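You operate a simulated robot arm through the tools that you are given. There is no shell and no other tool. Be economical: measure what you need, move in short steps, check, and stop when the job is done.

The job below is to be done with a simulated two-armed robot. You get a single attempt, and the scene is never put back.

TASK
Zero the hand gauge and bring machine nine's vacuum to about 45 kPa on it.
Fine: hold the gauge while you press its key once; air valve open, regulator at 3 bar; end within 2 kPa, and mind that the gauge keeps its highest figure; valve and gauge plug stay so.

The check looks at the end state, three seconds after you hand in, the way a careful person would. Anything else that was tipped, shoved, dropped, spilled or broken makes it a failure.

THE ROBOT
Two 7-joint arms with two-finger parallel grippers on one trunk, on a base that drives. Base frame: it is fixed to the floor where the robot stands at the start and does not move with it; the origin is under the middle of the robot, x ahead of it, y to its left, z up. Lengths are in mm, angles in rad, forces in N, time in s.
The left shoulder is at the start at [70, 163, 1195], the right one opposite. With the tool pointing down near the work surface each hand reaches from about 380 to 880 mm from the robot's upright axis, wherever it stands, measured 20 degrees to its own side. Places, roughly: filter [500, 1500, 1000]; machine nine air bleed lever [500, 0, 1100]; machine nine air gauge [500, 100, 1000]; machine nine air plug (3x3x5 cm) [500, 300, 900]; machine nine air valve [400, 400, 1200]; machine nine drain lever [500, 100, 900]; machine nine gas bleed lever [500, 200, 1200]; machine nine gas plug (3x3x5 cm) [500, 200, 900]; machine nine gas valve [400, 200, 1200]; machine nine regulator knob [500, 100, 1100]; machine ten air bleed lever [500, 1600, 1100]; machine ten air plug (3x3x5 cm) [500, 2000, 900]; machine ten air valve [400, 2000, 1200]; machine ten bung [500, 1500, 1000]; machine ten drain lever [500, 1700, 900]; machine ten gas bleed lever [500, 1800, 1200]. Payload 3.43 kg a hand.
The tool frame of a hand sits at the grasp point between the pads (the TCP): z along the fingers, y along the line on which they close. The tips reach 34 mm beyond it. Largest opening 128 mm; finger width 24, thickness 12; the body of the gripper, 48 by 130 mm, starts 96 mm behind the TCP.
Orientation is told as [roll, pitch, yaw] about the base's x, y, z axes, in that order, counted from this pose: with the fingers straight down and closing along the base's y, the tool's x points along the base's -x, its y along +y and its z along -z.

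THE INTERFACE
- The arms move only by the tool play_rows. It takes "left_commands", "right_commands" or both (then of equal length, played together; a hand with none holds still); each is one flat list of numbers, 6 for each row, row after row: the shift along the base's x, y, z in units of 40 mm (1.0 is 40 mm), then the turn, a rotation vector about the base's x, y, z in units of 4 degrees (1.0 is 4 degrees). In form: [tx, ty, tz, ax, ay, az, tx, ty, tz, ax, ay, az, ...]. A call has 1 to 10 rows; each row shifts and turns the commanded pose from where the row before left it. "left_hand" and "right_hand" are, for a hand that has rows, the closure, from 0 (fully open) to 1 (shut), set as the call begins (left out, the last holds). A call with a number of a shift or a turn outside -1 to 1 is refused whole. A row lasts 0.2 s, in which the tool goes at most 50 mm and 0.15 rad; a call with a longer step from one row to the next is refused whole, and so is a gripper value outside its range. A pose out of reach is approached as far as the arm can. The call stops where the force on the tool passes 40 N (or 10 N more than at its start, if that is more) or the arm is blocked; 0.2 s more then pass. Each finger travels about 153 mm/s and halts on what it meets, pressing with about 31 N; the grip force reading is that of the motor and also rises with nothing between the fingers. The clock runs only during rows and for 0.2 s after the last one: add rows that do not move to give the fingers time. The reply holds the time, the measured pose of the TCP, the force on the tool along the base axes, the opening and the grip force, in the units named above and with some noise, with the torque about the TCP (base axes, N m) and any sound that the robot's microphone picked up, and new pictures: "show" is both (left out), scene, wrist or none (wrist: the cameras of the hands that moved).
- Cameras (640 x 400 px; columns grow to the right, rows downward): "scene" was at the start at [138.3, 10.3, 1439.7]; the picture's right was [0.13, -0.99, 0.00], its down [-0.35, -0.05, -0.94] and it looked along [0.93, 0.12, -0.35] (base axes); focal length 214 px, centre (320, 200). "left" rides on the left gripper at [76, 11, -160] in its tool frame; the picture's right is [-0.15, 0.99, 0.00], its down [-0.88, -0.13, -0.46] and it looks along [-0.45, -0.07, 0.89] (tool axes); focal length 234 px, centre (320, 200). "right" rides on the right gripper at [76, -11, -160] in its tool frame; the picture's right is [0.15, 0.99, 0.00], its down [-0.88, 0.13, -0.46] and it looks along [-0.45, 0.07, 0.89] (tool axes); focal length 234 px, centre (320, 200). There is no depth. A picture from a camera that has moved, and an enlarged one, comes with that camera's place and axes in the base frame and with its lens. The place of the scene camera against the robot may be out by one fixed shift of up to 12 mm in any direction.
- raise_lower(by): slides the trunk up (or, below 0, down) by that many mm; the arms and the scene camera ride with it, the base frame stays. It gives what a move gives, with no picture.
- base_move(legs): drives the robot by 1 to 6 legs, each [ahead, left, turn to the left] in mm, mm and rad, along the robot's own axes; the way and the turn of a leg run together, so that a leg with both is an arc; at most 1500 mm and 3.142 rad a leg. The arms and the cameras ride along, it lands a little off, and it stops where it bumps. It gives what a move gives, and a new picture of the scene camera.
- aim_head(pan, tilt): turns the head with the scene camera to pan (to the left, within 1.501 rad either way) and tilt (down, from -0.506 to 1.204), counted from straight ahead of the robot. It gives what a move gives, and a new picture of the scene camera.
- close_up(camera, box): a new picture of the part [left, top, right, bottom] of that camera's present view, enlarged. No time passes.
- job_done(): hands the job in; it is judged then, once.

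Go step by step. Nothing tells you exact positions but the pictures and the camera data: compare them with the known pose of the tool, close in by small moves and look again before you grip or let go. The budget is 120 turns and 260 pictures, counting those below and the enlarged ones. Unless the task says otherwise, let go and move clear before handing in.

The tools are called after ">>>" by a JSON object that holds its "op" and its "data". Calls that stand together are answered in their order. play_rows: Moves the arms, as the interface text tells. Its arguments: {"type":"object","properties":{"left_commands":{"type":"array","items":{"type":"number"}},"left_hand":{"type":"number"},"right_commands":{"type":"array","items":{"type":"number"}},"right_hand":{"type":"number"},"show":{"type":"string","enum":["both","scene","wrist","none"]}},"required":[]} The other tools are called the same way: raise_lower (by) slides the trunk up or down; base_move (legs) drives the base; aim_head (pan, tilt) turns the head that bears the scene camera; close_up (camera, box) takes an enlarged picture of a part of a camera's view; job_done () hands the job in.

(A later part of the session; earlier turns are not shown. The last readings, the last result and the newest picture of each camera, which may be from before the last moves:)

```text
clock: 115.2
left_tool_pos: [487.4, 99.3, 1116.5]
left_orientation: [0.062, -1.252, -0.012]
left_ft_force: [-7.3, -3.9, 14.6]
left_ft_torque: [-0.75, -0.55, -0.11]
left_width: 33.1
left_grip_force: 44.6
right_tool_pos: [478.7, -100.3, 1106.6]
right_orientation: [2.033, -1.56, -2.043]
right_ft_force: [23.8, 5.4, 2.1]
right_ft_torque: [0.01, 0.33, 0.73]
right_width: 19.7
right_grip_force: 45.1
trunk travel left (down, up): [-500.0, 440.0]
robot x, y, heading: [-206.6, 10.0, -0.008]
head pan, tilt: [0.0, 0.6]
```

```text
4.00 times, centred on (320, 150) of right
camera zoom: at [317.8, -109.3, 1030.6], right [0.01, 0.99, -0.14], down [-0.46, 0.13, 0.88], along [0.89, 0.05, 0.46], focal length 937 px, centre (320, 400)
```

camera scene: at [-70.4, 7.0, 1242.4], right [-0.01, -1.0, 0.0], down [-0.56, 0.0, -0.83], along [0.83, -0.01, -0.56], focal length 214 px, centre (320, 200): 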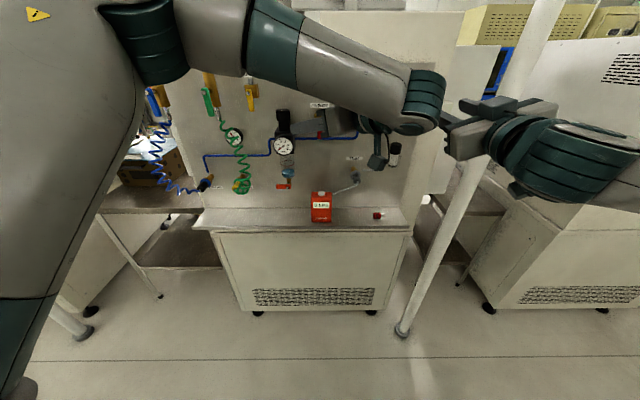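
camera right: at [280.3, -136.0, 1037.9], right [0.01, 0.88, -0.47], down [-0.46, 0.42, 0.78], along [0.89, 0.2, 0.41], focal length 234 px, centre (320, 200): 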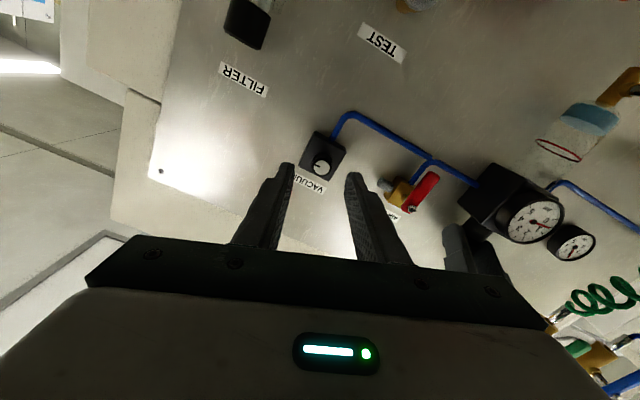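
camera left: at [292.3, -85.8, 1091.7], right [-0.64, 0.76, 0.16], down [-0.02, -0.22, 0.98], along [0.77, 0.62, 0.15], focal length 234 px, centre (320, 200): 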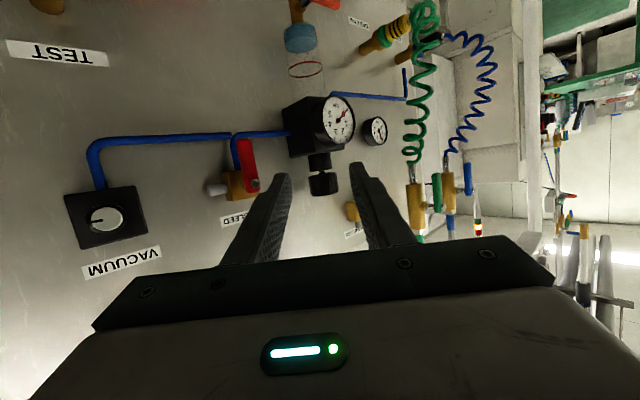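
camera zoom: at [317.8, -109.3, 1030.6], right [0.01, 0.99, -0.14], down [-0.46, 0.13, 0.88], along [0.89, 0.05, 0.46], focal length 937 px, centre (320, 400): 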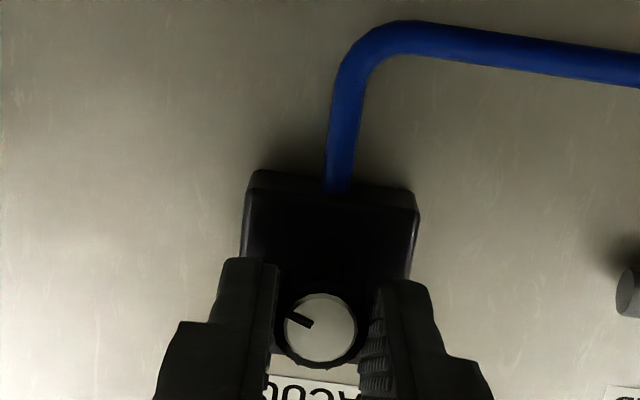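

No rise after 20° clockwise. Testing the other direction: 40° counter-clockwise.

>>> {"op": "play_rows", "data": {"right_commands": [0.02, 0, 0, -1, 0, 0, 0, 0, 0, -1, 0, 0, 0, 0, 0, -1, 0, 0, 0, 0, 0, -1, 0, 0, 0, 0, 0, -1, 0, 0, 0, 0, 0, -1, 0, 0, 0, 0, 0, -1, 0, 0, 0, 0, 0, -1, 0, 0, 0, 0, 0, -1, 0, 0, 0, 0, 0, -1, 0, 0], "show": "none"}}

>>> {"op": "close_up", "data": {"camera": "scene", "box": [250, 100, 410, 225]}}

>>> {"op": "close_up", "data": {"camera": "right", "box": [240, 100, 400, 200]}}

```text
clock: 117.5
left_tool_pos: [488.2, 97.4, 1114.5]
left_orientation: [0.066, -1.253, -0.012]
left_ft_force: [1.9, -1.1, 11.6]
left_ft_torque: [-0.76, -0.18, -0.06]
left_width: 33.4
left_grip_force: 44.7
right_tool_pos: [476.6, -98.8, 1104.6]
right_orientation: [-1.587, -0.88, 1.575]
right_ft_force: [3.2, 0.6, -2.6]
right_ft_torque: [0.34, 0.3, 0.4]
right_width: 19.4
right_grip_force: 44.9
trunk travel left (down, up): [-500.0, 440.0]
robot x, y, heading: [-202.2, 12.0, -0.008]
head pan, tilt: [0.0, 0.6]
```

```text
3.20 times, centred on (330, 162) of scene
camera zoom: at [-70.3, 6.8, 1242.3], right [-0.01, -1.0, 0.0], down [-0.57, 0.01, -0.82], along [0.82, -0.01, -0.57], focal length 686 px, centre (288, 320)
```

zoom: 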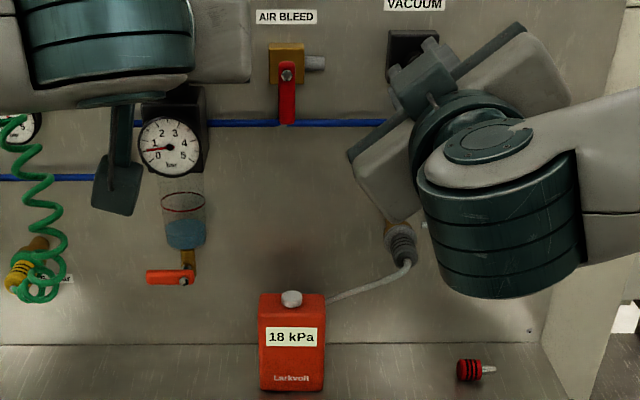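

```text
4.00 times, centred on (320, 150) of right
camera zoom: at [316.8, -156.6, 1053.6], right [0.01, 0.67, -0.74], down [-0.46, 0.66, 0.59], along [0.89, 0.33, 0.31], focal length 937 px, centre (320, 400)
```

zoom: 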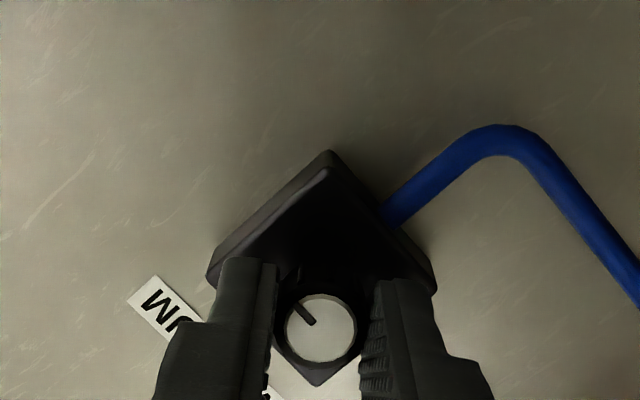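

A real stop (0.34 N·m) is felt counter-clockwise: that end is evidently maximum vacuum, so clockwise lowers it. I'll turn clockwise a long way now.

>>> {"op": "play_rows", "data": {"right_commands": [0, 0, 0, 1, 0, 0, 0, 0, 0, 1, 0, 0, 0, 0, 0, 1, 0, 0, 0, 0, 0, 1, 0, 0, 0, 0, 0, 1, 0, 0, 0, 0, 0, 1, 0, 0, 0, 0, 0, 1, 0, 0, 0, 0, 0, 1, 0, 0, 0, 0, 0, 1, 0, 0, 0, 0, 0, 1, 0, 0], "show": "none"}}

>>> {"op": "play_rows", "data": {"right_commands": [0, 0, 0, 1, 0, 0, 0, 0, 0, 1, 0, 0, 0, 0, 0, 1, 0, 0, 0, 0, 0, 1, 0, 0, 0, 0, 0, 1, 0, 0, 0, 0, 0, 1, 0, 0, 0, 0, 0, 1, 0, 0, 0, 0, 0, 1, 0, 0, 0, 0, 0, 1, 0, 0, 0, 0, 0, 1, 0, 0], "show": "none"}}

>>> {"op": "close_up", "data": {"camera": "scene", "box": [250, 100, 410, 225]}}

>>> {"op": "close_up", "data": {"camera": "right", "box": [240, 100, 400, 200]}}

```text
clock: 119.7
left_tool_pos: [488.0, 97.4, 1116.9]
left_orientation: [0.063, -1.252, -0.012]
left_ft_force: [9.8, -2.1, 8.1]
left_ft_torque: [-0.72, -0.38, -0.06]
left_width: 33.2
left_grip_force: 44.9
right_tool_pos: [477.4, -100.0, 1105.3]
right_orientation: [1.912, -1.559, -1.926]
right_ft_force: [-10.7, 0.8, -11.8]
right_ft_torque: [0.03, 1.15, 0.52]
right_width: 19.7
right_grip_force: 45.8
trunk travel left (down, up): [-500.0, 440.0]
robot x, y, heading: [-209.7, 12.3, -0.008]
head pan, tilt: [0.0, 0.6]
```

```text
clock: 121.8
left_tool_pos: [486.9, 97.7, 1115.8]
left_orientation: [0.063, -1.252, -0.012]
left_ft_force: [13.5, 5.2, 5.1]
left_ft_torque: [-0.82, -0.32, 0.14]
left_width: 33.1
left_grip_force: 44.8
right_tool_pos: [475.6, -100.5, 1106.1]
right_orientation: [1.56, -0.861, -1.576]
right_ft_force: [-22.3, -8.5, -18.9]
right_ft_torque: [-0.03, 0.19, 0.11]
right_width: 19.6
right_grip_force: 44.8
trunk travel left (down, up): [-500.0, 440.0]
robot x, y, heading: [-201.8, 10.2, -0.003]
head pan, tilt: [0.0, 0.6]
```

```text
3.20 times, centred on (330, 162) of scene
camera zoom: at [-70.3, 6.4, 1242.3], right [-0.01, -1.0, 0.0], down [-0.57, 0.01, -0.82], along [0.82, -0.01, -0.57], focal length 686 px, centre (288, 320)
```

zoom: 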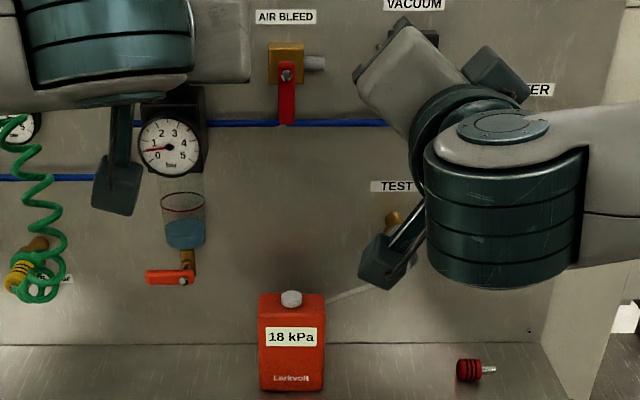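

```text
4.00 times, centred on (320, 150) of right
camera zoom: at [316.9, -58.6, 1043.2], right [0.02, 0.85, 0.53], down [-0.46, -0.47, 0.76], along [0.89, -0.26, 0.38], focal length 937 px, centre (320, 400)
```

zoom: 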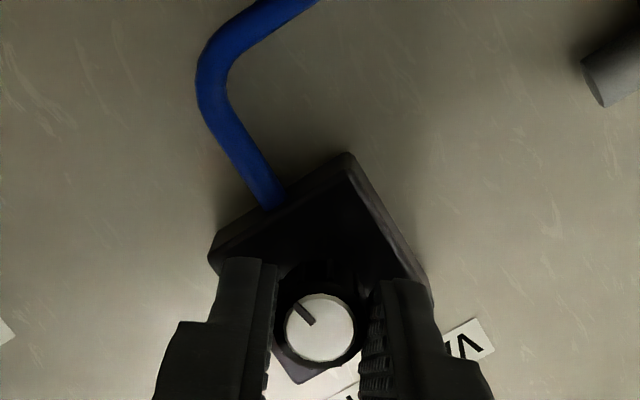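

>>> {"op": "play_rows", "data": {"right_commands": [-0.02, 0, -0.03, 1, 0, 0, 0, 0, 0, 1, 0, 0, 0, 0, 0, 1, 0, 0, 0, 0, 0, 1, 0, 0, 0, 0, 0, 1, 0, 0, 0, 0, 0, 1, 0, 0, 0, 0, 0, 1, 0, 0, 0, 0, 0, 1, 0, 0, 0, 0, 0, 1, 0, 0, 0, 0, 0, 1, 0, 0], "show": "none"}}

>>> {"op": "play_rows", "data": {"right_commands": [0, 0, 0, 1, 0, 0, 0, 0, 0, 1, 0, 0, 0, 0, 0, 1, 0, 0, 0, 0, 0, 1, 0, 0, 0, 0, 0, 1, 0, 0, 0, 0, 0, 1, 0, 0, 0, 0, 0, 1, 0, 0, 0, 0, 0, 1, 0, 0, 0, 0, 0, 1, 0, 0, 0, 0, 0, 1, 0, 0], "show": "none"}}

>>> {"op": "close_up", "data": {"camera": "scene", "box": [250, 100, 410, 225]}}

>>> {"op": "close_up", "data": {"camera": "right", "box": [240, 100, 400, 200]}}

```text
clock: 124.0
left_tool_pos: [486.4, 97.9, 1116.3]
left_orientation: [0.063, -1.252, -0.015]
left_ft_force: [-13.0, 12.5, 4.0]
left_ft_torque: [-0.65, -0.15, 0.33]
left_width: 33.2
left_grip_force: 44.9
right_tool_pos: [477.0, -101.6, 1106.1]
right_orientation: [1.559, -0.163, -1.577]
right_ft_force: [18.5, -16.7, -1.7]
right_ft_torque: [0.01, -0.43, -0.27]
right_width: 19.9
right_grip_force: 44.6
trunk travel left (down, up): [-500.0, 440.0]
robot x, y, heading: [-198.9, 8.8, -0.008]
head pan, tilt: [0.0, 0.6]
```

```text
clock: 126.2
left_tool_pos: [486.9, 98.5, 1115.5]
left_orientation: [0.065, -1.256, -0.013]
left_ft_force: [-9.4, 18.1, 0.8]
left_ft_torque: [-0.73, -0.17, 0.44]
left_width: 33.0
left_grip_force: 44.0
right_tool_pos: [475.9, -100.8, 1105.3]
right_orientation: [1.555, 0.534, -1.579]
right_ft_force: [12.0, -21.8, -1.4]
right_ft_torque: [0.03, -0.48, -0.81]
right_width: 19.8
right_grip_force: 45.3
trunk travel left (down, up): [-500.0, 440.0]
robot x, y, heading: [-205.4, 9.3, -0.013]
head pan, tilt: [0.0, 0.6]
```

```text
3.20 times, centred on (330, 162) of scene
camera zoom: at [-70.2, 6.4, 1242.4], right [-0.01, -1.0, 0.0], down [-0.57, 0.01, -0.82], along [0.82, -0.01, -0.57], focal length 686 px, centre (288, 320)
```

zoom: 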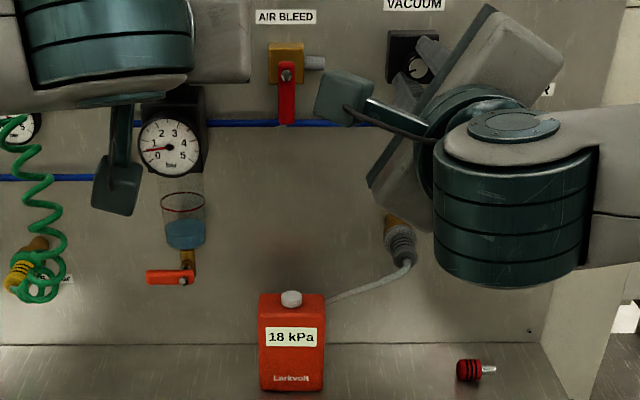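

```text
4.00 times, centred on (320, 150) of right
camera zoom: at [317.1, -31.3, 1136.9], right [0.01, -0.38, 0.93], down [-0.46, -0.82, -0.33], along [0.89, -0.42, -0.18], focal length 937 px, centre (320, 400)
```

zoom: 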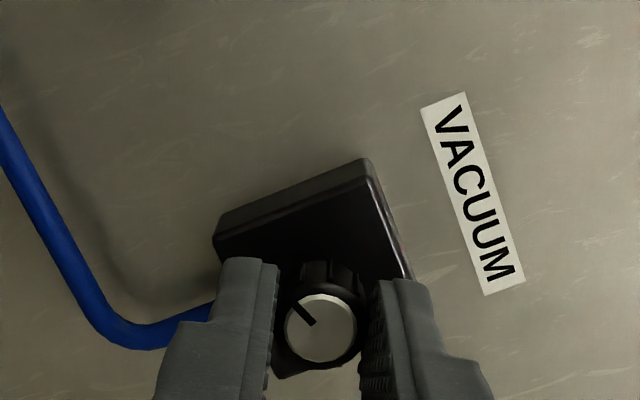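

Now 160° clockwise from the stop. I release the vacuum knob, park the right hand, and raise the regulator while watching both readings.

>>> {"op": "play_rows", "data": {"right_commands": [0, 0, 0, 0, 0, 0, 0, 0, 0, 0, 0, 0, -0.5, 0, 0, 0, 0, 0, -0.9, 0, 0, 0, 0, 0, -0.9, -0.4, 0, 0, 0, 0, 0, -1, 0, 0, 0, 0, 0, -1, 0, 0, 0, 0, 0, -1, 0, 0, 0, 0, 0, -0.8, 0, 0, 0, 0], "right_hand": 0.65, "show": "none"}}

>>> {"op": "play_rows", "data": {"left_commands": [0, 0, 0, 0, 0, 0, 0, 0, 0, 0, 0, 0, -0.6, 0, 0, 0, 0, 0, -0.53, -0.05, 0, 0, 0, 0, 0.042, -0.111, 0, 0, 0, 1, 0.042, -0.111, 0, 0, 0, 1, 0.042, -0.111, 0, 0, 0, 1, 0.042, -0.111, 0, 0, 0, 1, 0.042, -0.111, 0, 0, 0, 1], "left_hand": 0.6, "show": "none"}}

>>> {"op": "play_rows", "data": {"left_commands": [0.042, -0.111, 0, 0, 0, 1, 0.042, -0.111, 0, 0, 0, 1, 0.042, -0.111, 0, 0, 0, 1, 0.042, -0.111, 0, 0, 0, 1, 0.042, -0.111, 0, 0, 0, 1], "show": "wrist"}}

>>> {"op": "close_up", "data": {"camera": "scene", "box": [250, 100, 410, 225]}}

```text
clock: 128.2
left_tool_pos: [487.1, 98.1, 1116.6]
left_orientation: [0.063, -1.252, -0.014]
left_ft_force: [4.0, -2.7, 3.9]
left_ft_torque: [-0.84, 0.05, -0.01]
left_width: 33.5
left_grip_force: 44.7
right_tool_pos: [397.4, -268.0, 1107.9]
right_orientation: [1.555, 0.532, -1.577]
right_ft_force: [-0.5, 0.7, -0.3]
right_ft_torque: [-0.01, 0.02, -0.06]
right_width: 44.6
right_grip_force: 0.1
right hand out of reach, approached as far as the arm can: row 6, 7
trunk travel left (down, up): [-500.0, 440.0]
robot x, y, heading: [-204.4, 10.8, -0.01]
head pan, tilt: [0.0, 0.6]
```

```text
clock: 130.2
left_tool_pos: [450.3, 74.0, 1114.9]
left_orientation: [0.066, -1.255, 0.332]
left_ft_force: [0.2, -0.4, 0.4]
left_ft_torque: [0.0, 0.02, -0.01]
left_width: 51.3
left_grip_force: 0.0
right_tool_pos: [397.4, -267.7, 1108.9]
right_orientation: [1.555, 0.533, -1.576]
right_ft_force: [-0.3, 0.1, 0.4]
right_ft_torque: [-0.01, 0.01, 0.03]
right_width: 44.8
right_grip_force: 0.1
trunk travel left (down, up): [-500.0, 440.0]
robot x, y, heading: [-203.6, 10.1, -0.004]
head pan, tilt: [0.0, 0.6]
```

```text
clock: 131.4
left_tool_pos: [459.4, 51.0, 1117.2]
left_orientation: [0.06, -1.255, 0.686]
left_ft_force: [0.0, -0.7, 0.1]
left_ft_torque: [0.02, -0.03, -0.01]
left_width: 51.2
left_grip_force: 0.0
right_tool_pos: [396.5, -267.1, 1108.7]
right_orientation: [1.555, 0.533, -1.574]
right_ft_force: [-0.3, 0.5, -0.4]
right_ft_torque: [0.02, -0.01, 0.04]
right_width: 44.9
right_grip_force: 0.1
trunk travel left (down, up): [-500.0, 440.0]
robot x, y, heading: [-205.7, 7.9, -0.007]
head pan, tilt: [0.0, 0.6]
camera left: at [322.0, -57.5, 1093.7], right [-0.64, 0.76, 0.16], down [-0.02, -0.22, 0.98], along [0.77, 0.62, 0.15], focal length 234 px, centre (320, 200)
```

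left: 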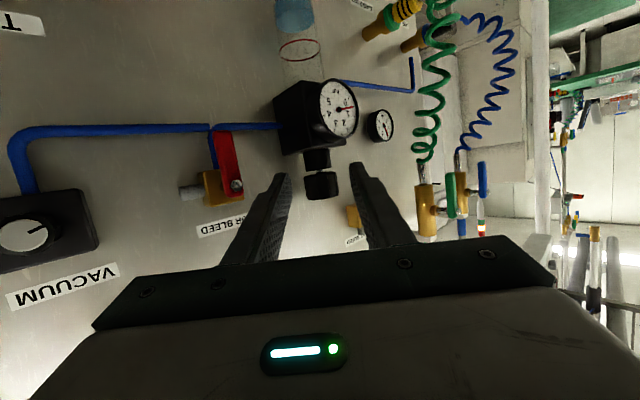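

```text
3.20 times, centred on (330, 162) of scene
camera zoom: at [-70.5, 6.1, 1242.4], right [-0.01, -1.0, 0.0], down [-0.57, 0.01, -0.82], along [0.82, -0.01, -0.57], focal length 686 px, centre (288, 320)
```

zoom: 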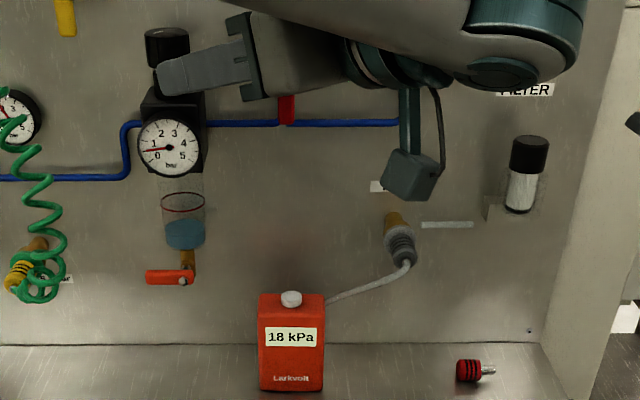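

>>> {"op": "play_rows", "data": {"left_commands": [0.41, 0.38, 0, 0, 0, 0, 0.38, 0.38, 0, 0, 0, 0], "left_hand": 0.68, "show": "none"}}

>>> {"op": "play_rows", "data": {"left_commands": [0, 0, 0, 0, 0, 0, 0, 0, 0, 0, 0, 0, -0.0286, 0.033, 0, 0, 0, -1, -0.026, 0.035, 0, 0, 0, -1, -0.024, 0.0366, 0, 0, 0, -1, -0.021, 0.038, 0, 0, 0, -1, -0.018, 0.0395, 0, 0, 0, -1], "left_hand": 1, "show": "none"}}

>>> {"op": "close_up", "data": {"camera": "scene", "box": [250, 100, 410, 225]}}

>>> {"op": "close_up", "data": {"camera": "left", "box": [220, 60, 420, 185]}}

```text
clock: 132.1
left_tool_pos: [490.8, 82.1, 1117.3]
left_orientation: [0.06, -1.254, 0.686]
left_ft_force: [0.3, -0.4, -1.2]
left_ft_torque: [0.0, -0.04, -0.01]
left_width: 41.0
left_grip_force: 0.0
right_tool_pos: [397.1, -267.3, 1108.4]
right_orientation: [1.555, 0.532, -1.577]
right_ft_force: [-0.7, -0.1, 0.4]
right_ft_torque: [-0.01, 0.02, -0.02]
right_width: 45.0
right_grip_force: 0.0
trunk travel left (down, up): [-500.0, 440.0]
robot x, y, heading: [-205.5, 10.3, -0.011]
head pan, tilt: [0.0, 0.6]
```

```text
clock: 133.7
left_tool_pos: [485.4, 88.2, 1116.9]
left_orientation: [0.057, -1.254, 0.338]
left_ft_force: [15.2, -8.3, 12.5]
left_ft_torque: [-1.3, 0.07, -0.39]
left_width: 33.6
left_grip_force: 45.1
right_tool_pos: [396.5, -268.4, 1108.9]
right_orientation: [1.554, 0.533, -1.578]
right_ft_force: [-0.2, 0.1, -0.4]
right_ft_torque: [-0.03, 0.0, -0.02]
right_width: 45.1
right_grip_force: 0.0
trunk travel left (down, up): [-500.0, 440.0]
robot x, y, heading: [-206.0, 8.1, -0.008]
head pan, tilt: [0.0, 0.6]
```

```text
3.20 times, centred on (330, 162) of scene
camera zoom: at [-69.5, 5.6, 1242.5], right [-0.01, -1.0, 0.0], down [-0.57, 0.01, -0.82], along [0.82, -0.01, -0.57], focal length 686 px, centre (288, 320)
```

zoom: 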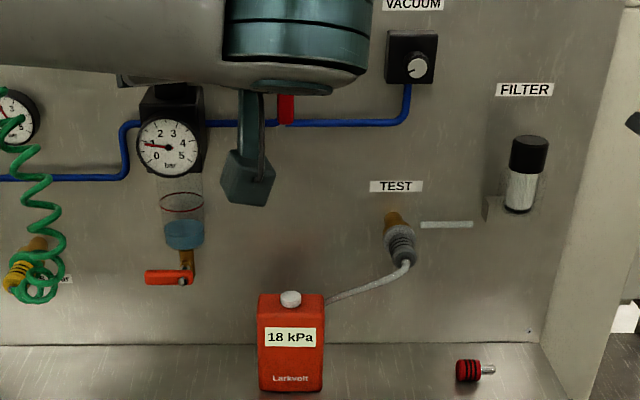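

```text
3.20 times, centred on (320, 122) of left
camera zoom: at [320.3, 33.0, 1094.2], right [-0.34, 0.93, 0.16], down [-0.09, -0.2, 0.98], along [0.94, 0.31, 0.15], focal length 749 px, centre (320, 448)
```

zoom: 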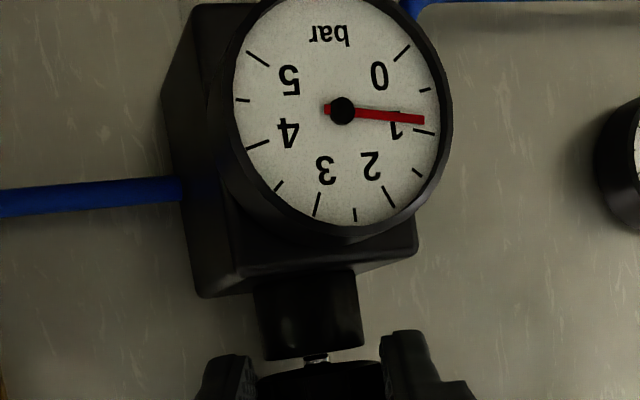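

0.9 bar and still 18 kPa: the vacuum knob is indeed lower now. Continuing the stroke.

>>> {"op": "play_rows", "data": {"left_commands": [-0.0156, 0.0407, 0, 0, 0, -1, -0.0127, 0.0417, 0, 0, 0, -1, -0.01, 0.0425, 0, 0, 0, -1, -0.007, 0.043, 0, 0, 0, -1, -0.004, 0.0434, 0, 0, 0, -1], "show": "none"}}

>>> {"op": "close_up", "data": {"camera": "scene", "box": [250, 100, 410, 225]}}

>>> {"op": "play_rows", "data": {"left_commands": [0, 0, 0, 0, 0, 0, 0, 0, 0, 0, 0, 0, -0.6, 0, 0, 0, 0, 0, -0.53, -0.05, 0, 0, 0, 0, 0.042, -0.111, 0, 0, 0, 1, 0.042, -0.111, 0, 0, 0, 1, 0.042, -0.111, 0, 0, 0, 1, 0.042, -0.111, 0, 0, 0, 1, 0.042, -0.111, 0, 0, 0, 1], "left_hand": 0.6, "show": "none"}}

>>> {"op": "play_rows", "data": {"left_commands": [0.042, -0.111, 0, 0, 0, 1, 0.042, -0.111, 0, 0, 0, 1, 0.042, -0.111, 0, 0, 0, 1, 0.042, -0.111, 0, 0, 0, 1, 0.042, -0.111, 0, 0, 0, 1], "left_hand": 0.68, "show": "none"}}

>>> {"op": "close_up", "data": {"camera": "left", "box": [220, 60, 420, 185]}}

```text
clock: 134.8
left_tool_pos: [481.9, 98.6, 1116.4]
left_orientation: [0.06, -1.255, -0.014]
left_ft_force: [16.4, -3.8, 22.0]
left_ft_torque: [-1.01, -0.18, -0.13]
left_width: 33.5
left_grip_force: 45.5
right_tool_pos: [397.4, -268.1, 1109.1]
right_orientation: [1.554, 0.533, -1.575]
right_ft_force: [0.5, -0.2, 0.4]
right_ft_torque: [0.02, 0.01, -0.02]
right_width: 44.7
right_grip_force: 0.0
trunk travel left (down, up): [-500.0, 440.0]
robot x, y, heading: [-206.5, 11.4, -0.008]
head pan, tilt: [0.0, 0.6]
```

```text
3.20 times, centred on (330, 162) of scene
camera zoom: at [-70.4, 6.4, 1242.5], right [-0.01, -1.0, 0.0], down [-0.57, 0.01, -0.82], along [0.82, -0.01, -0.57], focal length 686 px, centre (288, 320)
```

zoom: 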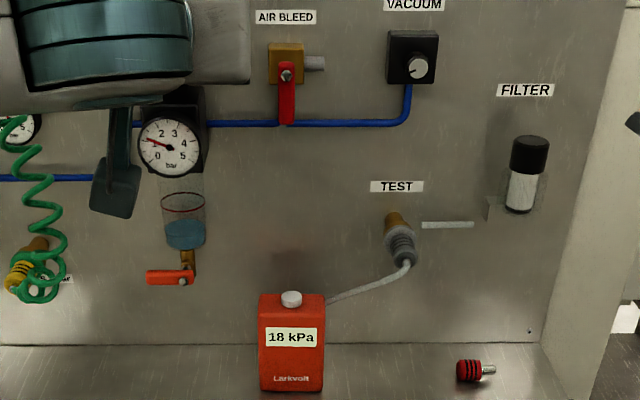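

```text
clock: 136.8
left_tool_pos: [446.8, 73.5, 1117.5]
left_orientation: [0.062, -1.255, 0.336]
left_ft_force: [-0.3, -0.2, -0.1]
left_ft_torque: [0.02, -0.03, -0.03]
left_width: 51.2
left_grip_force: 0.1
right_tool_pos: [395.6, -267.8, 1107.7]
right_orientation: [1.555, 0.533, -1.577]
right_ft_force: [0.3, 0.5, -0.2]
right_ft_torque: [0.0, 0.01, -0.01]
right_width: 44.8
right_grip_force: 0.0
trunk travel left (down, up): [-500.0, 440.0]
robot x, y, heading: [-205.6, 11.1, -0.01]
head pan, tilt: [0.0, 0.6]
```

```text
clock: 138.1
left_tool_pos: [454.5, 51.8, 1116.1]
left_orientation: [0.065, -1.255, 0.682]
left_ft_force: [0.3, -0.2, -0.2]
left_ft_torque: [-0.01, 0.04, 0.02]
left_width: 40.9
left_grip_force: 0.0
right_tool_pos: [396.5, -267.8, 1108.4]
right_orientation: [1.555, 0.531, -1.576]
right_ft_force: [0.6, -1.2, -0.5]
right_ft_torque: [0.0, -0.06, 0.0]
right_width: 44.7
right_grip_force: 0.1
trunk travel left (down, up): [-500.0, 440.0]
robot x, y, heading: [-204.3, 8.4, -0.005]
head pan, tilt: [0.0, 0.6]
```

```text
3.20 times, centred on (320, 122) of left
camera zoom: at [318.5, -57.0, 1093.7], right [-0.64, 0.76, 0.16], down [-0.02, -0.22, 0.98], along [0.77, 0.62, 0.15], focal length 749 px, centre (320, 448)
```

zoom: 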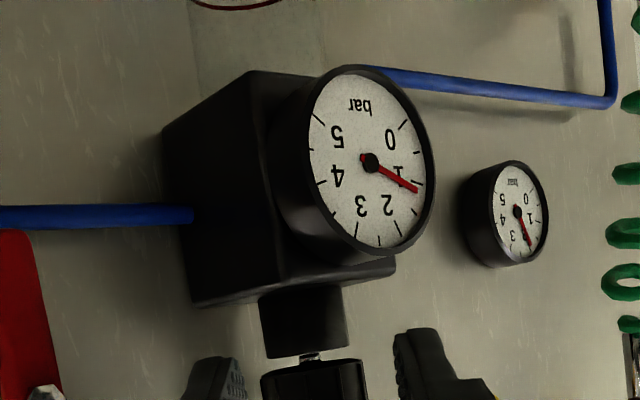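

~1.15 bar, still ≤18 kPa. A full stroke (≈+0.55 bar) is safe.

>>> {"op": "play_rows", "data": {"left_commands": [0.45, 0.38, 0, 0, 0, 0, 0.44, 0.37, 0, 0, 0, 0], "left_hand": 0.68, "show": "none"}}

>>> {"op": "play_rows", "data": {"left_commands": [0, 0, 0, 0, 0, 0, 0, 0, 0, 0, 0, 0, -0.0286, 0.033, 0, 0, 0, -1, -0.026, 0.035, 0, 0, 0, -1, -0.024, 0.0366, 0, 0, 0, -1, -0.021, 0.038, 0, 0, 0, -1, -0.018, 0.0395, 0, 0, 0, -1], "left_hand": 1, "show": "none"}}

>>> {"op": "play_rows", "data": {"left_commands": [-0.0156, 0.0407, 0, 0, 0, -1, -0.0127, 0.0417, 0, 0, 0, -1, -0.01, 0.0425, 0, 0, 0, -1, -0.007, 0.043, 0, 0, 0, -1, -0.004, 0.0434, 0, 0, 0, -1], "show": "none"}}

>>> {"op": "close_up", "data": {"camera": "scene", "box": [250, 100, 410, 225]}}

>>> {"op": "close_up", "data": {"camera": "left", "box": [220, 40, 420, 165]}}

```text
clock: 138.7
left_tool_pos: [491.6, 84.6, 1114.1]
left_orientation: [0.061, -1.254, 0.686]
left_ft_force: [0.8, -0.2, 0.9]
left_ft_torque: [0.03, 0.01, 0.01]
left_width: 41.0
left_grip_force: 0.0
right_tool_pos: [396.8, -266.7, 1109.7]
right_orientation: [1.555, 0.533, -1.576]
right_ft_force: [-0.1, -0.5, 0.4]
right_ft_torque: [0.02, -0.01, 0.02]
right_width: 44.8
right_grip_force: 0.0
trunk travel left (down, up): [-500.0, 440.0]
robot x, y, heading: [-204.3, 9.1, -0.009]
head pan, tilt: [0.0, 0.6]
```

```text
clock: 140.2
left_tool_pos: [488.3, 88.9, 1115.3]
left_orientation: [0.063, -1.253, 0.335]
left_ft_force: [18.4, -5.3, 8.0]
left_ft_torque: [-1.11, 0.43, -0.35]
left_width: 33.4
left_grip_force: 45.0
right_tool_pos: [398.7, -267.8, 1107.2]
right_orientation: [1.552, 0.532, -1.578]
right_ft_force: [0.6, 0.3, -0.1]
right_ft_torque: [-0.03, -0.03, 0.0]
right_width: 44.8
right_grip_force: 0.0
trunk travel left (down, up): [-500.0, 440.0]
robot x, y, heading: [-206.1, 15.3, -0.012]
head pan, tilt: [0.0, 0.6]
```

```text
clock: 141.4
left_tool_pos: [486.4, 97.6, 1114.2]
left_orientation: [0.059, -1.252, -0.011]
left_ft_force: [16.5, -1.6, 6.7]
left_ft_torque: [-0.87, 0.02, -0.07]
left_width: 33.6
left_grip_force: 45.3
right_tool_pos: [398.8, -267.1, 1106.6]
right_orientation: [1.554, 0.533, -1.578]
right_ft_force: [0.7, -0.5, 0.0]
right_ft_torque: [0.0, 0.0, 0.01]
right_width: 44.7
right_grip_force: 0.0
trunk travel left (down, up): [-500.0, 440.0]
robot x, y, heading: [-205.0, 10.2, -0.008]
head pan, tilt: [0.0, 0.6]
```

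```text
3.20 times, centred on (330, 162) of scene
camera zoom: at [-68.4, 6.9, 1242.2], right [-0.01, -1.0, 0.0], down [-0.57, 0.01, -0.82], along [0.82, -0.01, -0.57], focal length 686 px, centre (288, 320)
```

zoom: 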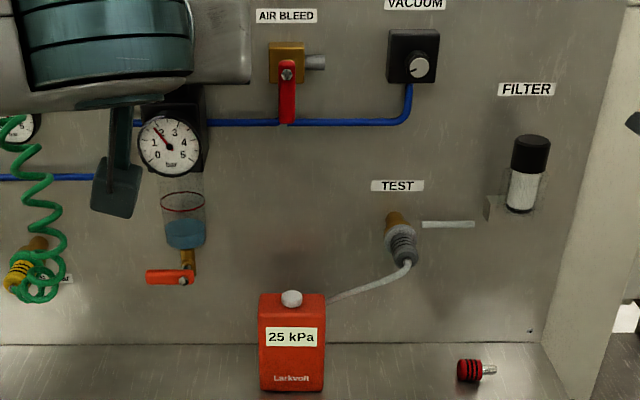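

```text
3.20 times, centred on (320, 102) of left
camera zoom: at [311.0, 103.2, 1092.6], right [0.0, 0.99, 0.16], down [-0.15, -0.16, 0.98], along [0.99, -0.02, 0.15], focal length 749 px, centre (320, 512)
```

zoom: 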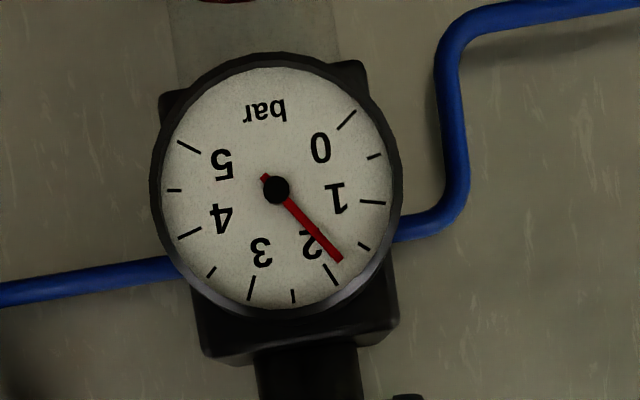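

1.85 bar, 25 kPa – on course for ~40 kPa at 3 bar. Resetting for another stroke.

>>> {"op": "play_rows", "data": {"left_commands": [0, 0, 0, 0, 0, 0, 0, 0, 0, 0, 0, 0, -0.6, 0, 0, 0, 0, 0, -0.53, -0.05, 0, 0, 0, 0, 0.042, -0.111, 0, 0, 0, 1, 0.042, -0.111, 0, 0, 0, 1, 0.042, -0.111, 0, 0, 0, 1, 0.042, -0.111, 0, 0, 0, 1, 0.042, -0.111, 0, 0, 0, 1], "left_hand": 0.6, "show": "none"}}

>>> {"op": "play_rows", "data": {"left_commands": [0.042, -0.111, 0, 0, 0, 1, 0.042, -0.111, 0, 0, 0, 1, 0.042, -0.111, 0, 0, 0, 1, 0.042, -0.111, 0, 0, 0, 1, 0.042, -0.111, 0, 0, 0, 1, 0.43, 0.38, 0, 0, 0, 0, 0.42, 0.37, 0, 0, 0, 0], "left_hand": 0.68, "show": "none"}}

>>> {"op": "play_rows", "data": {"left_commands": [0, 0, 0, 0, 0, 0, 0, 0, 0, 0, 0, 0, -0.0286, 0.033, 0, 0, 0, -1, -0.026, 0.035, 0, 0, 0, -1, -0.024, 0.0366, 0, 0, 0, -1, -0.021, 0.038, 0, 0, 0, -1, -0.018, 0.0395, 0, 0, 0, -1], "left_hand": 1, "show": "none"}}

>>> {"op": "close_up", "data": {"camera": "scene", "box": [250, 100, 410, 225]}}

>>> {"op": "close_up", "data": {"camera": "left", "box": [220, 40, 420, 165]}}

```text
clock: 143.4
left_tool_pos: [447.0, 73.9, 1115.6]
left_orientation: [0.063, -1.255, 0.337]
left_ft_force: [-0.3, -0.4, -0.2]
left_ft_torque: [0.03, 0.02, 0.01]
left_width: 51.3
left_grip_force: 0.1
right_tool_pos: [395.9, -267.3, 1107.8]
right_orientation: [1.555, 0.532, -1.576]
right_ft_force: [-0.8, 0.9, -0.2]
right_ft_torque: [0.0, -0.01, -0.01]
right_width: 45.1
right_grip_force: 0.0
trunk travel left (down, up): [-500.0, 440.0]
robot x, y, heading: [-206.2, 9.1, -0.009]
head pan, tilt: [0.0, 0.6]
```

```text
clock: 145.1
left_tool_pos: [488.2, 81.7, 1115.4]
left_orientation: [0.062, -1.255, 0.684]
left_ft_force: [1.2, -0.1, 0.6]
left_ft_torque: [-0.02, 0.01, -0.01]
left_width: 41.0
left_grip_force: 0.0
right_tool_pos: [397.0, -266.8, 1108.7]
right_orientation: [1.555, 0.532, -1.577]
right_ft_force: [-0.7, -0.3, 0.1]
right_ft_torque: [0.02, -0.04, 0.02]
right_width: 44.7
right_grip_force: 0.0
trunk travel left (down, up): [-500.0, 440.0]
robot x, y, heading: [-204.3, 9.7, -0.011]
head pan, tilt: [0.0, 0.6]
```

```text
clock: 146.7
left_tool_pos: [484.2, 86.9, 1114.3]
left_orientation: [0.073, -1.25, 0.323]
left_ft_force: [-7.2, -11.9, -8.2]
left_ft_torque: [-0.61, -0.35, -0.29]
left_width: 33.3
left_grip_force: 45.0
right_tool_pos: [395.6, -268.9, 1107.3]
right_orientation: [1.554, 0.535, -1.576]
right_ft_force: [-0.9, -0.3, 0.0]
right_ft_torque: [-0.01, 0.01, 0.0]
right_width: 44.5
right_grip_force: 0.1
trunk travel left (down, up): [-500.0, 440.0]
robot x, y, heading: [-203.8, 11.6, -0.004]
head pan, tilt: [0.0, 0.6]
```

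```text
3.20 times, centred on (330, 162) of scene
camera zoom: at [-70.9, 5.2, 1242.3], right [-0.01, -1.0, 0.0], down [-0.56, 0.01, -0.83], along [0.83, -0.01, -0.56], focal length 686 px, centre (288, 320)
```

zoom: 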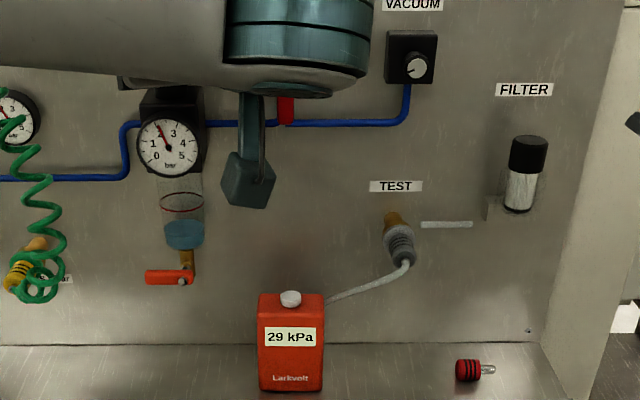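

```text
3.20 times, centred on (320, 102) of left
camera zoom: at [318.7, 32.7, 1093.0], right [-0.34, 0.93, 0.16], down [-0.09, -0.2, 0.98], along [0.94, 0.31, 0.15], focal length 749 px, centre (320, 512)
```

zoom: 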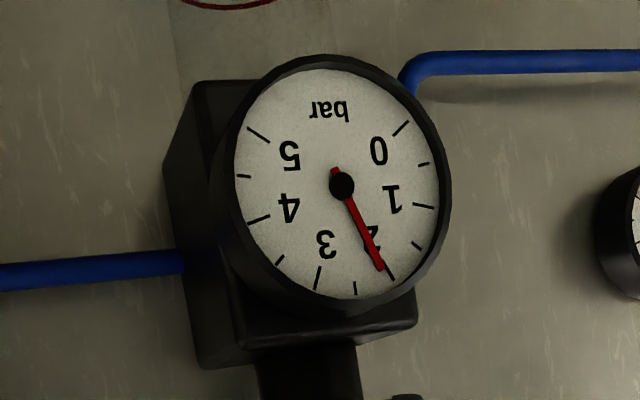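

2.1 bar, 29 kPa. Continuing to the end of the stroke.

>>> {"op": "play_rows", "data": {"left_commands": [-0.0156, 0.0407, 0, 0, 0, -1, -0.0127, 0.0417, 0, 0, 0, -1, -0.01, 0.0425, 0, 0, 0, -1, -0.007, 0.043, 0, 0, 0, -1, -0.004, 0.0434, 0, 0, 0, -1], "show": "none"}}

>>> {"op": "close_up", "data": {"camera": "scene", "box": [250, 100, 410, 225]}}

>>> {"op": "close_up", "data": {"camera": "left", "box": [220, 40, 420, 165]}}

```text
clock: 147.8
left_tool_pos: [482.3, 98.8, 1114.7]
left_orientation: [0.067, -1.25, -0.018]
left_ft_force: [-21.5, -5.0, -22.4]
left_ft_torque: [-0.89, 1.01, -0.16]
left_width: 33.3
left_grip_force: 44.8
right_tool_pos: [394.6, -265.7, 1108.7]
right_orientation: [1.554, 0.531, -1.575]
right_ft_force: [0.2, 0.6, 0.6]
right_ft_torque: [0.05, -0.01, 0.0]
right_width: 44.9
right_grip_force: 0.0
trunk travel left (down, up): [-500.0, 440.0]
robot x, y, heading: [-205.4, 6.6, -0.011]
head pan, tilt: [0.0, 0.6]
```

```text
3.20 times, centred on (330, 162) of scene
camera zoom: at [-71.5, 6.8, 1242.4], right [-0.01, -1.0, 0.0], down [-0.56, 0.01, -0.83], along [0.83, -0.01, -0.56], focal length 686 px, centre (288, 320)
```

zoom: 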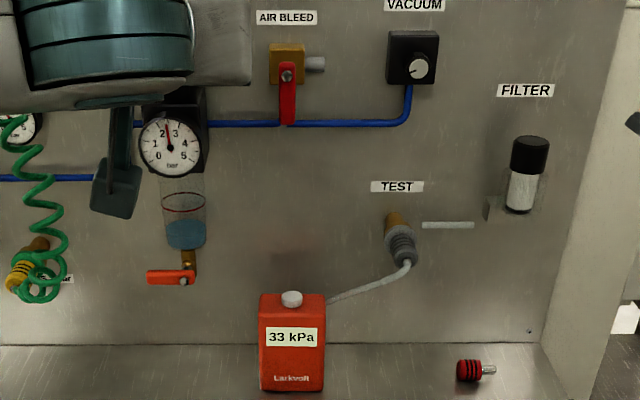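

```text
3.20 times, centred on (320, 102) of left
camera zoom: at [307.3, 103.1, 1093.8], right [0.0, 0.99, 0.16], down [-0.15, -0.16, 0.98], along [0.99, -0.03, 0.15], focal length 749 px, centre (320, 512)
```

zoom: 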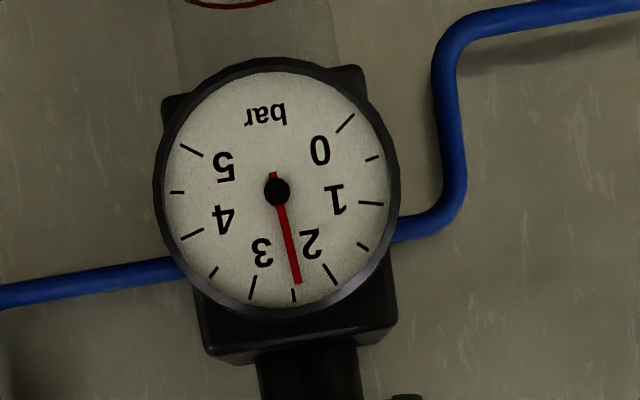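

2.4 bar, 33 kPa; ~0.3 bar per 20°. One more stroke, checked half way.

>>> {"op": "play_rows", "data": {"left_commands": [0, 0, 0, 0, 0, 0, 0, 0, 0, 0, 0, 0, -0.6, 0, 0, 0, 0, 0, -0.53, -0.05, 0, 0, 0, 0, 0.042, -0.111, 0, 0, 0, 1, 0.042, -0.111, 0, 0, 0, 1, 0.042, -0.111, 0, 0, 0, 1, 0.042, -0.111, 0, 0, 0, 1, 0.042, -0.111, 0, 0, 0, 1], "left_hand": 0.6, "show": "none"}}

>>> {"op": "play_rows", "data": {"left_commands": [0.042, -0.111, 0, 0, 0, 1, 0.042, -0.111, 0, 0, 0, 1, 0.042, -0.111, 0, 0, 0, 1, 0.042, -0.111, 0, 0, 0, 1, 0.042, -0.111, 0, 0, 0, 1, 0.48, 0.39, 0.02, 0, 0, 0, 0.47, 0.38, 0.02, 0, 0, 0], "left_hand": 0.68, "show": "none"}}

>>> {"op": "play_rows", "data": {"left_commands": [0, 0, 0, 0, 0, 0, 0, 0, 0, 0, 0, 0, -0.0286, 0.033, 0, 0, 0, -1, -0.026, 0.035, 0, 0, 0, -1, -0.024, 0.0366, 0, 0, 0, -1, -0.021, 0.038, 0, 0, 0, -1, -0.018, 0.0395, 0, 0, 0, -1], "left_hand": 1, "show": "none"}}

>>> {"op": "close_up", "data": {"camera": "scene", "box": [250, 100, 410, 225]}}

>>> {"op": "close_up", "data": {"camera": "left", "box": [220, 40, 420, 165]}}

```text
clock: 149.8
left_tool_pos: [447.1, 74.6, 1114.6]
left_orientation: [0.063, -1.256, 0.336]
left_ft_force: [0.9, -0.4, 0.0]
left_ft_torque: [0.01, -0.02, 0.03]
left_width: 50.9
left_grip_force: 0.0
right_tool_pos: [396.5, -267.6, 1107.8]
right_orientation: [1.554, 0.533, -1.576]
right_ft_force: [0.5, 0.3, -0.6]
right_ft_torque: [-0.04, -0.02, 0.0]
right_width: 45.0
right_grip_force: 0.0
trunk travel left (down, up): [-500.0, 440.0]
robot x, y, heading: [-205.5, 11.8, -0.006]
head pan, tilt: [0.0, 0.6]
```

```text
clock: 151.4
left_tool_pos: [494.3, 82.1, 1118.1]
left_orientation: [0.063, -1.252, 0.683]
left_ft_force: [0.3, -0.8, 0.4]
left_ft_torque: [0.0, -0.03, 0.02]
left_width: 40.9
left_grip_force: 0.1
right_tool_pos: [396.2, -267.2, 1108.3]
right_orientation: [1.555, 0.533, -1.579]
right_ft_force: [0.3, 0.4, -0.1]
right_ft_torque: [-0.02, -0.01, -0.01]
right_width: 45.0
right_grip_force: 0.0
trunk travel left (down, up): [-500.0, 440.0]
robot x, y, heading: [-204.3, 9.2, -0.007]
head pan, tilt: [0.0, 0.6]
```

```text
clock: 153.1
left_tool_pos: [489.4, 88.6, 1118.4]
left_orientation: [0.06, -1.254, 0.334]
left_ft_force: [3.7, -5.0, 8.0]
left_ft_torque: [-1.35, 0.43, -0.2]
left_width: 33.8
left_grip_force: 44.2
right_tool_pos: [396.5, -267.9, 1108.1]
right_orientation: [1.555, 0.533, -1.576]
right_ft_force: [-0.4, -1.1, 0.1]
right_ft_torque: [0.01, -0.01, 0.01]
right_width: 44.9
right_grip_force: 0.1
trunk travel left (down, up): [-500.0, 440.0]
robot x, y, heading: [-205.4, 8.8, -0.006]
head pan, tilt: [0.0, 0.6]
```

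```text
3.20 times, centred on (330, 162) of scene
camera zoom: at [-70.6, 6.1, 1242.6], right [-0.01, -1.0, 0.0], down [-0.56, 0.01, -0.83], along [0.82, -0.01, -0.56], focal length 686 px, centre (288, 320)
```

zoom: 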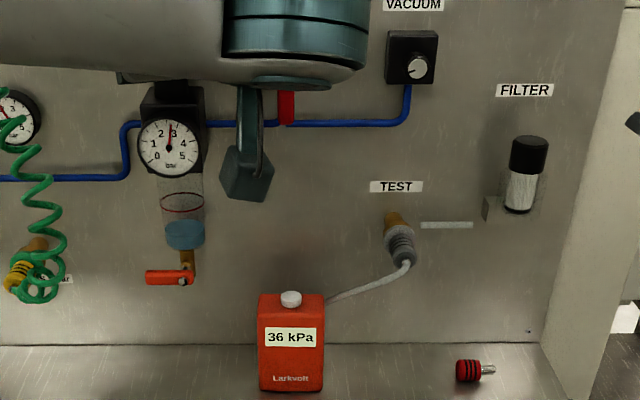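

```text
3.20 times, centred on (320, 102) of left
camera zoom: at [322.5, 34.2, 1095.8], right [-0.34, 0.93, 0.16], down [-0.09, -0.2, 0.98], along [0.94, 0.31, 0.15], focal length 749 px, centre (320, 512)
```

zoom: 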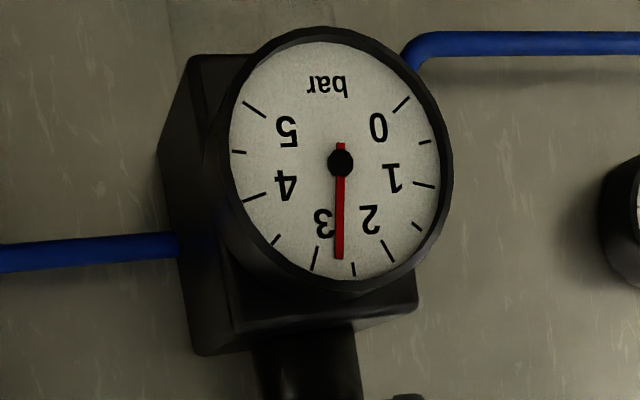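

~2.7 bar, 36 kPa. About 20° more.

>>> {"op": "play_rows", "data": {"left_commands": [-0.0156, 0.0407, 0, 0, 0, -1, -0.0127, 0.0417, 0, 0, 0, -1, -0.01, 0.0425, 0, 0, 0, -1, -0.007, 0.043, 0, 0, 0, -1], "show": "none"}}

>>> {"op": "close_up", "data": {"camera": "scene", "box": [250, 100, 410, 225]}}

>>> {"op": "close_up", "data": {"camera": "left", "box": [220, 40, 420, 165]}}

```text
clock: 154.1
left_tool_pos: [487.2, 97.3, 1119.2]
left_orientation: [0.059, -1.254, 0.06]
left_ft_force: [4.7, -3.4, 10.9]
left_ft_torque: [-1.03, -0.27, -0.08]
left_width: 33.9
left_grip_force: 44.8
right_tool_pos: [395.7, -267.6, 1108.1]
right_orientation: [1.554, 0.535, -1.577]
right_ft_force: [0.9, 1.2, 0.1]
right_ft_torque: [0.02, 0.0, 0.03]
right_width: 44.8
right_grip_force: 0.0
trunk travel left (down, up): [-500.0, 440.0]
robot x, y, heading: [-208.7, 11.3, -0.011]
head pan, tilt: [0.0, 0.6]
```

```text
3.20 times, centred on (330, 162) of scene
camera zoom: at [-70.9, 6.6, 1242.6], right [-0.01, -1.0, 0.0], down [-0.56, 0.01, -0.83], along [0.83, -0.01, -0.56], focal length 686 px, centre (288, 320)
```

zoom: 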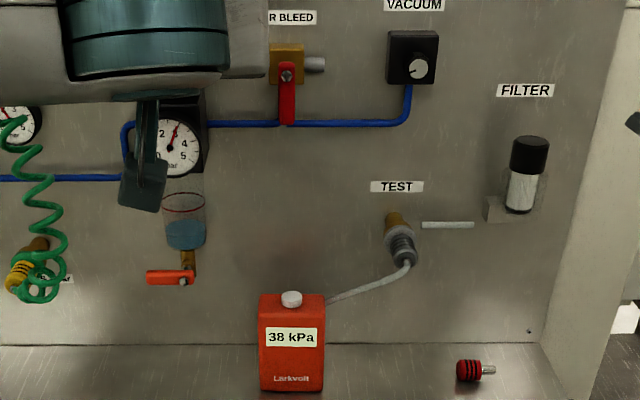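

```text
3.20 times, centred on (320, 102) of left
camera zoom: at [311.6, 89.1, 1095.9], right [-0.07, 0.99, 0.16], down [-0.14, -0.17, 0.98], along [0.99, 0.04, 0.15], focal length 749 px, centre (320, 512)
```

zoom: 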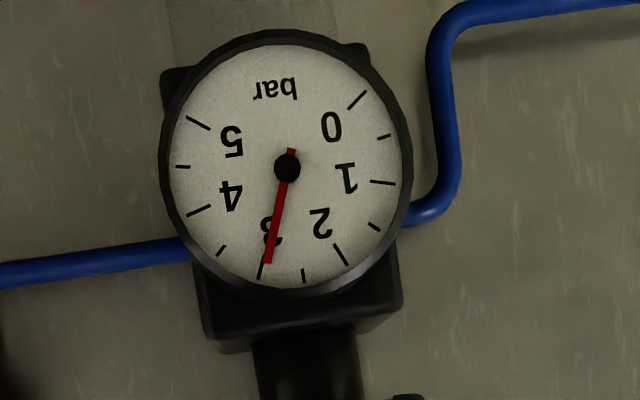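

Needle reads about 2.93; another 4.5°.

>>> {"op": "play_rows", "data": {"left_commands": [-0.004, 0.045, 0, 0, 0, -1, 0, 0.005, 0, 0, 0, -0.12, 0, 0, 0, 0, 0, 0], "show": "none"}}

>>> {"op": "close_up", "data": {"camera": "left", "box": [260, 50, 360, 112]}}

>>> {"op": "close_up", "data": {"camera": "scene", "box": [250, 100, 410, 225]}}

```text
clock: 154.8
left_tool_pos: [485.9, 98.7, 1120.5]
left_orientation: [0.059, -1.256, -0.022]
left_ft_force: [8.1, -4.9, 17.5]
left_ft_torque: [-1.09, -0.06, -0.09]
left_width: 33.8
left_grip_force: 45.7
right_tool_pos: [395.6, -267.5, 1108.2]
right_orientation: [1.553, 0.533, -1.574]
right_ft_force: [0.2, -0.1, -0.1]
right_ft_torque: [0.0, 0.0, 0.02]
right_width: 44.7
right_grip_force: 0.0
trunk travel left (down, up): [-500.0, 440.0]
robot x, y, heading: [-203.5, 8.7, -0.007]
head pan, tilt: [0.0, 0.6]
```

```text
6.40 times, centred on (310, 81) of left
camera zoom: at [311.3, 105.0, 1095.6], right [0.01, 0.99, 0.16], down [-0.16, -0.15, 0.98], along [0.99, -0.03, 0.15], focal length 1499 px, centre (384, 962)
```

zoom: 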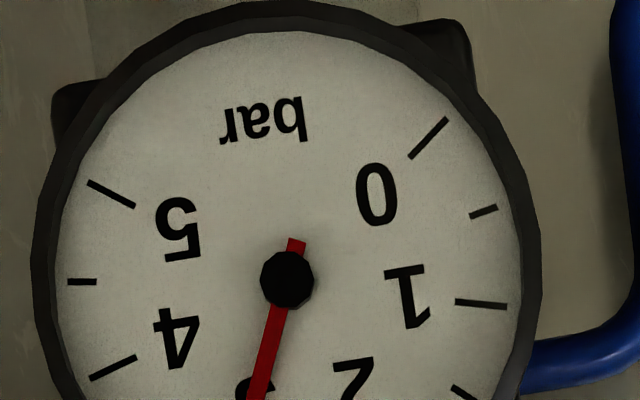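

```text
3.20 times, centred on (330, 162) of scene
camera zoom: at [-71.0, 6.1, 1242.6], right [-0.01, -1.0, 0.0], down [-0.56, 0.01, -0.83], along [0.83, -0.01, -0.56], focal length 686 px, centre (288, 320)
```

zoom: 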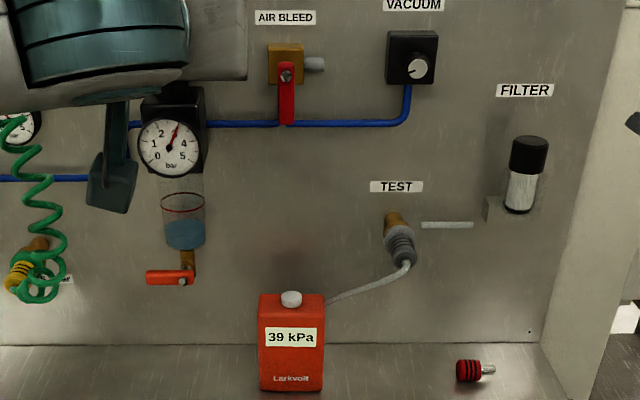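

>>> {"op": "close_up", "data": {"camera": "left", "box": [250, 60, 370, 150]}}

>>> {"op": "close_up", "data": {"camera": "scene", "box": [280, 125, 304, 149]}}

```text
4.44 times, centred on (310, 105) of left
camera zoom: at [311.3, 105.0, 1095.6], right [0.01, 0.99, 0.16], down [-0.16, -0.15, 0.98], along [0.99, -0.03, 0.15], focal length 1041 px, centre (364, 622)
```

zoom: 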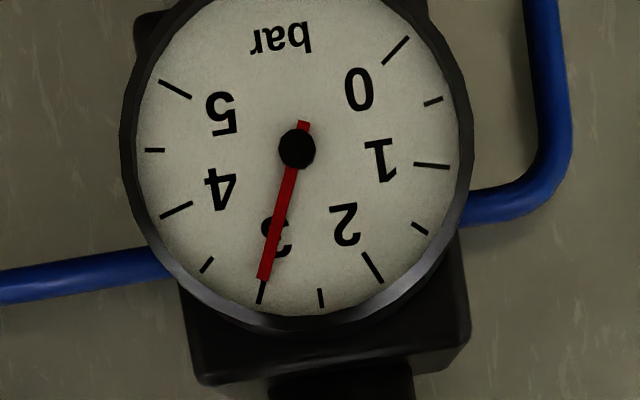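

```text
16.00 times, centred on (292, 137) of scene
camera zoom: at [-71.0, 6.1, 1242.6], right [-0.01, -1.0, 0.0], down [-0.56, 0.01, -0.83], along [0.83, -0.01, -0.56], focal length 3432 px, centre (768, 1208)
```

zoom: 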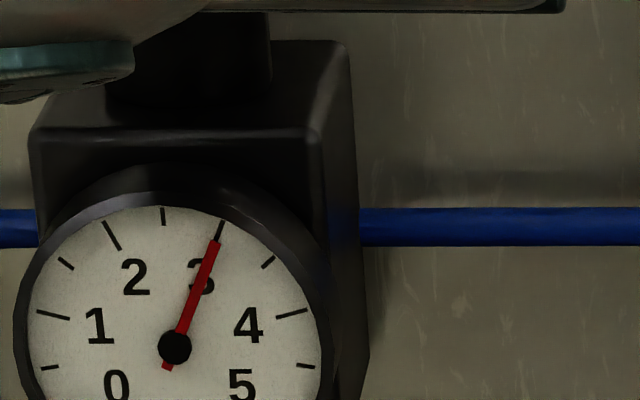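

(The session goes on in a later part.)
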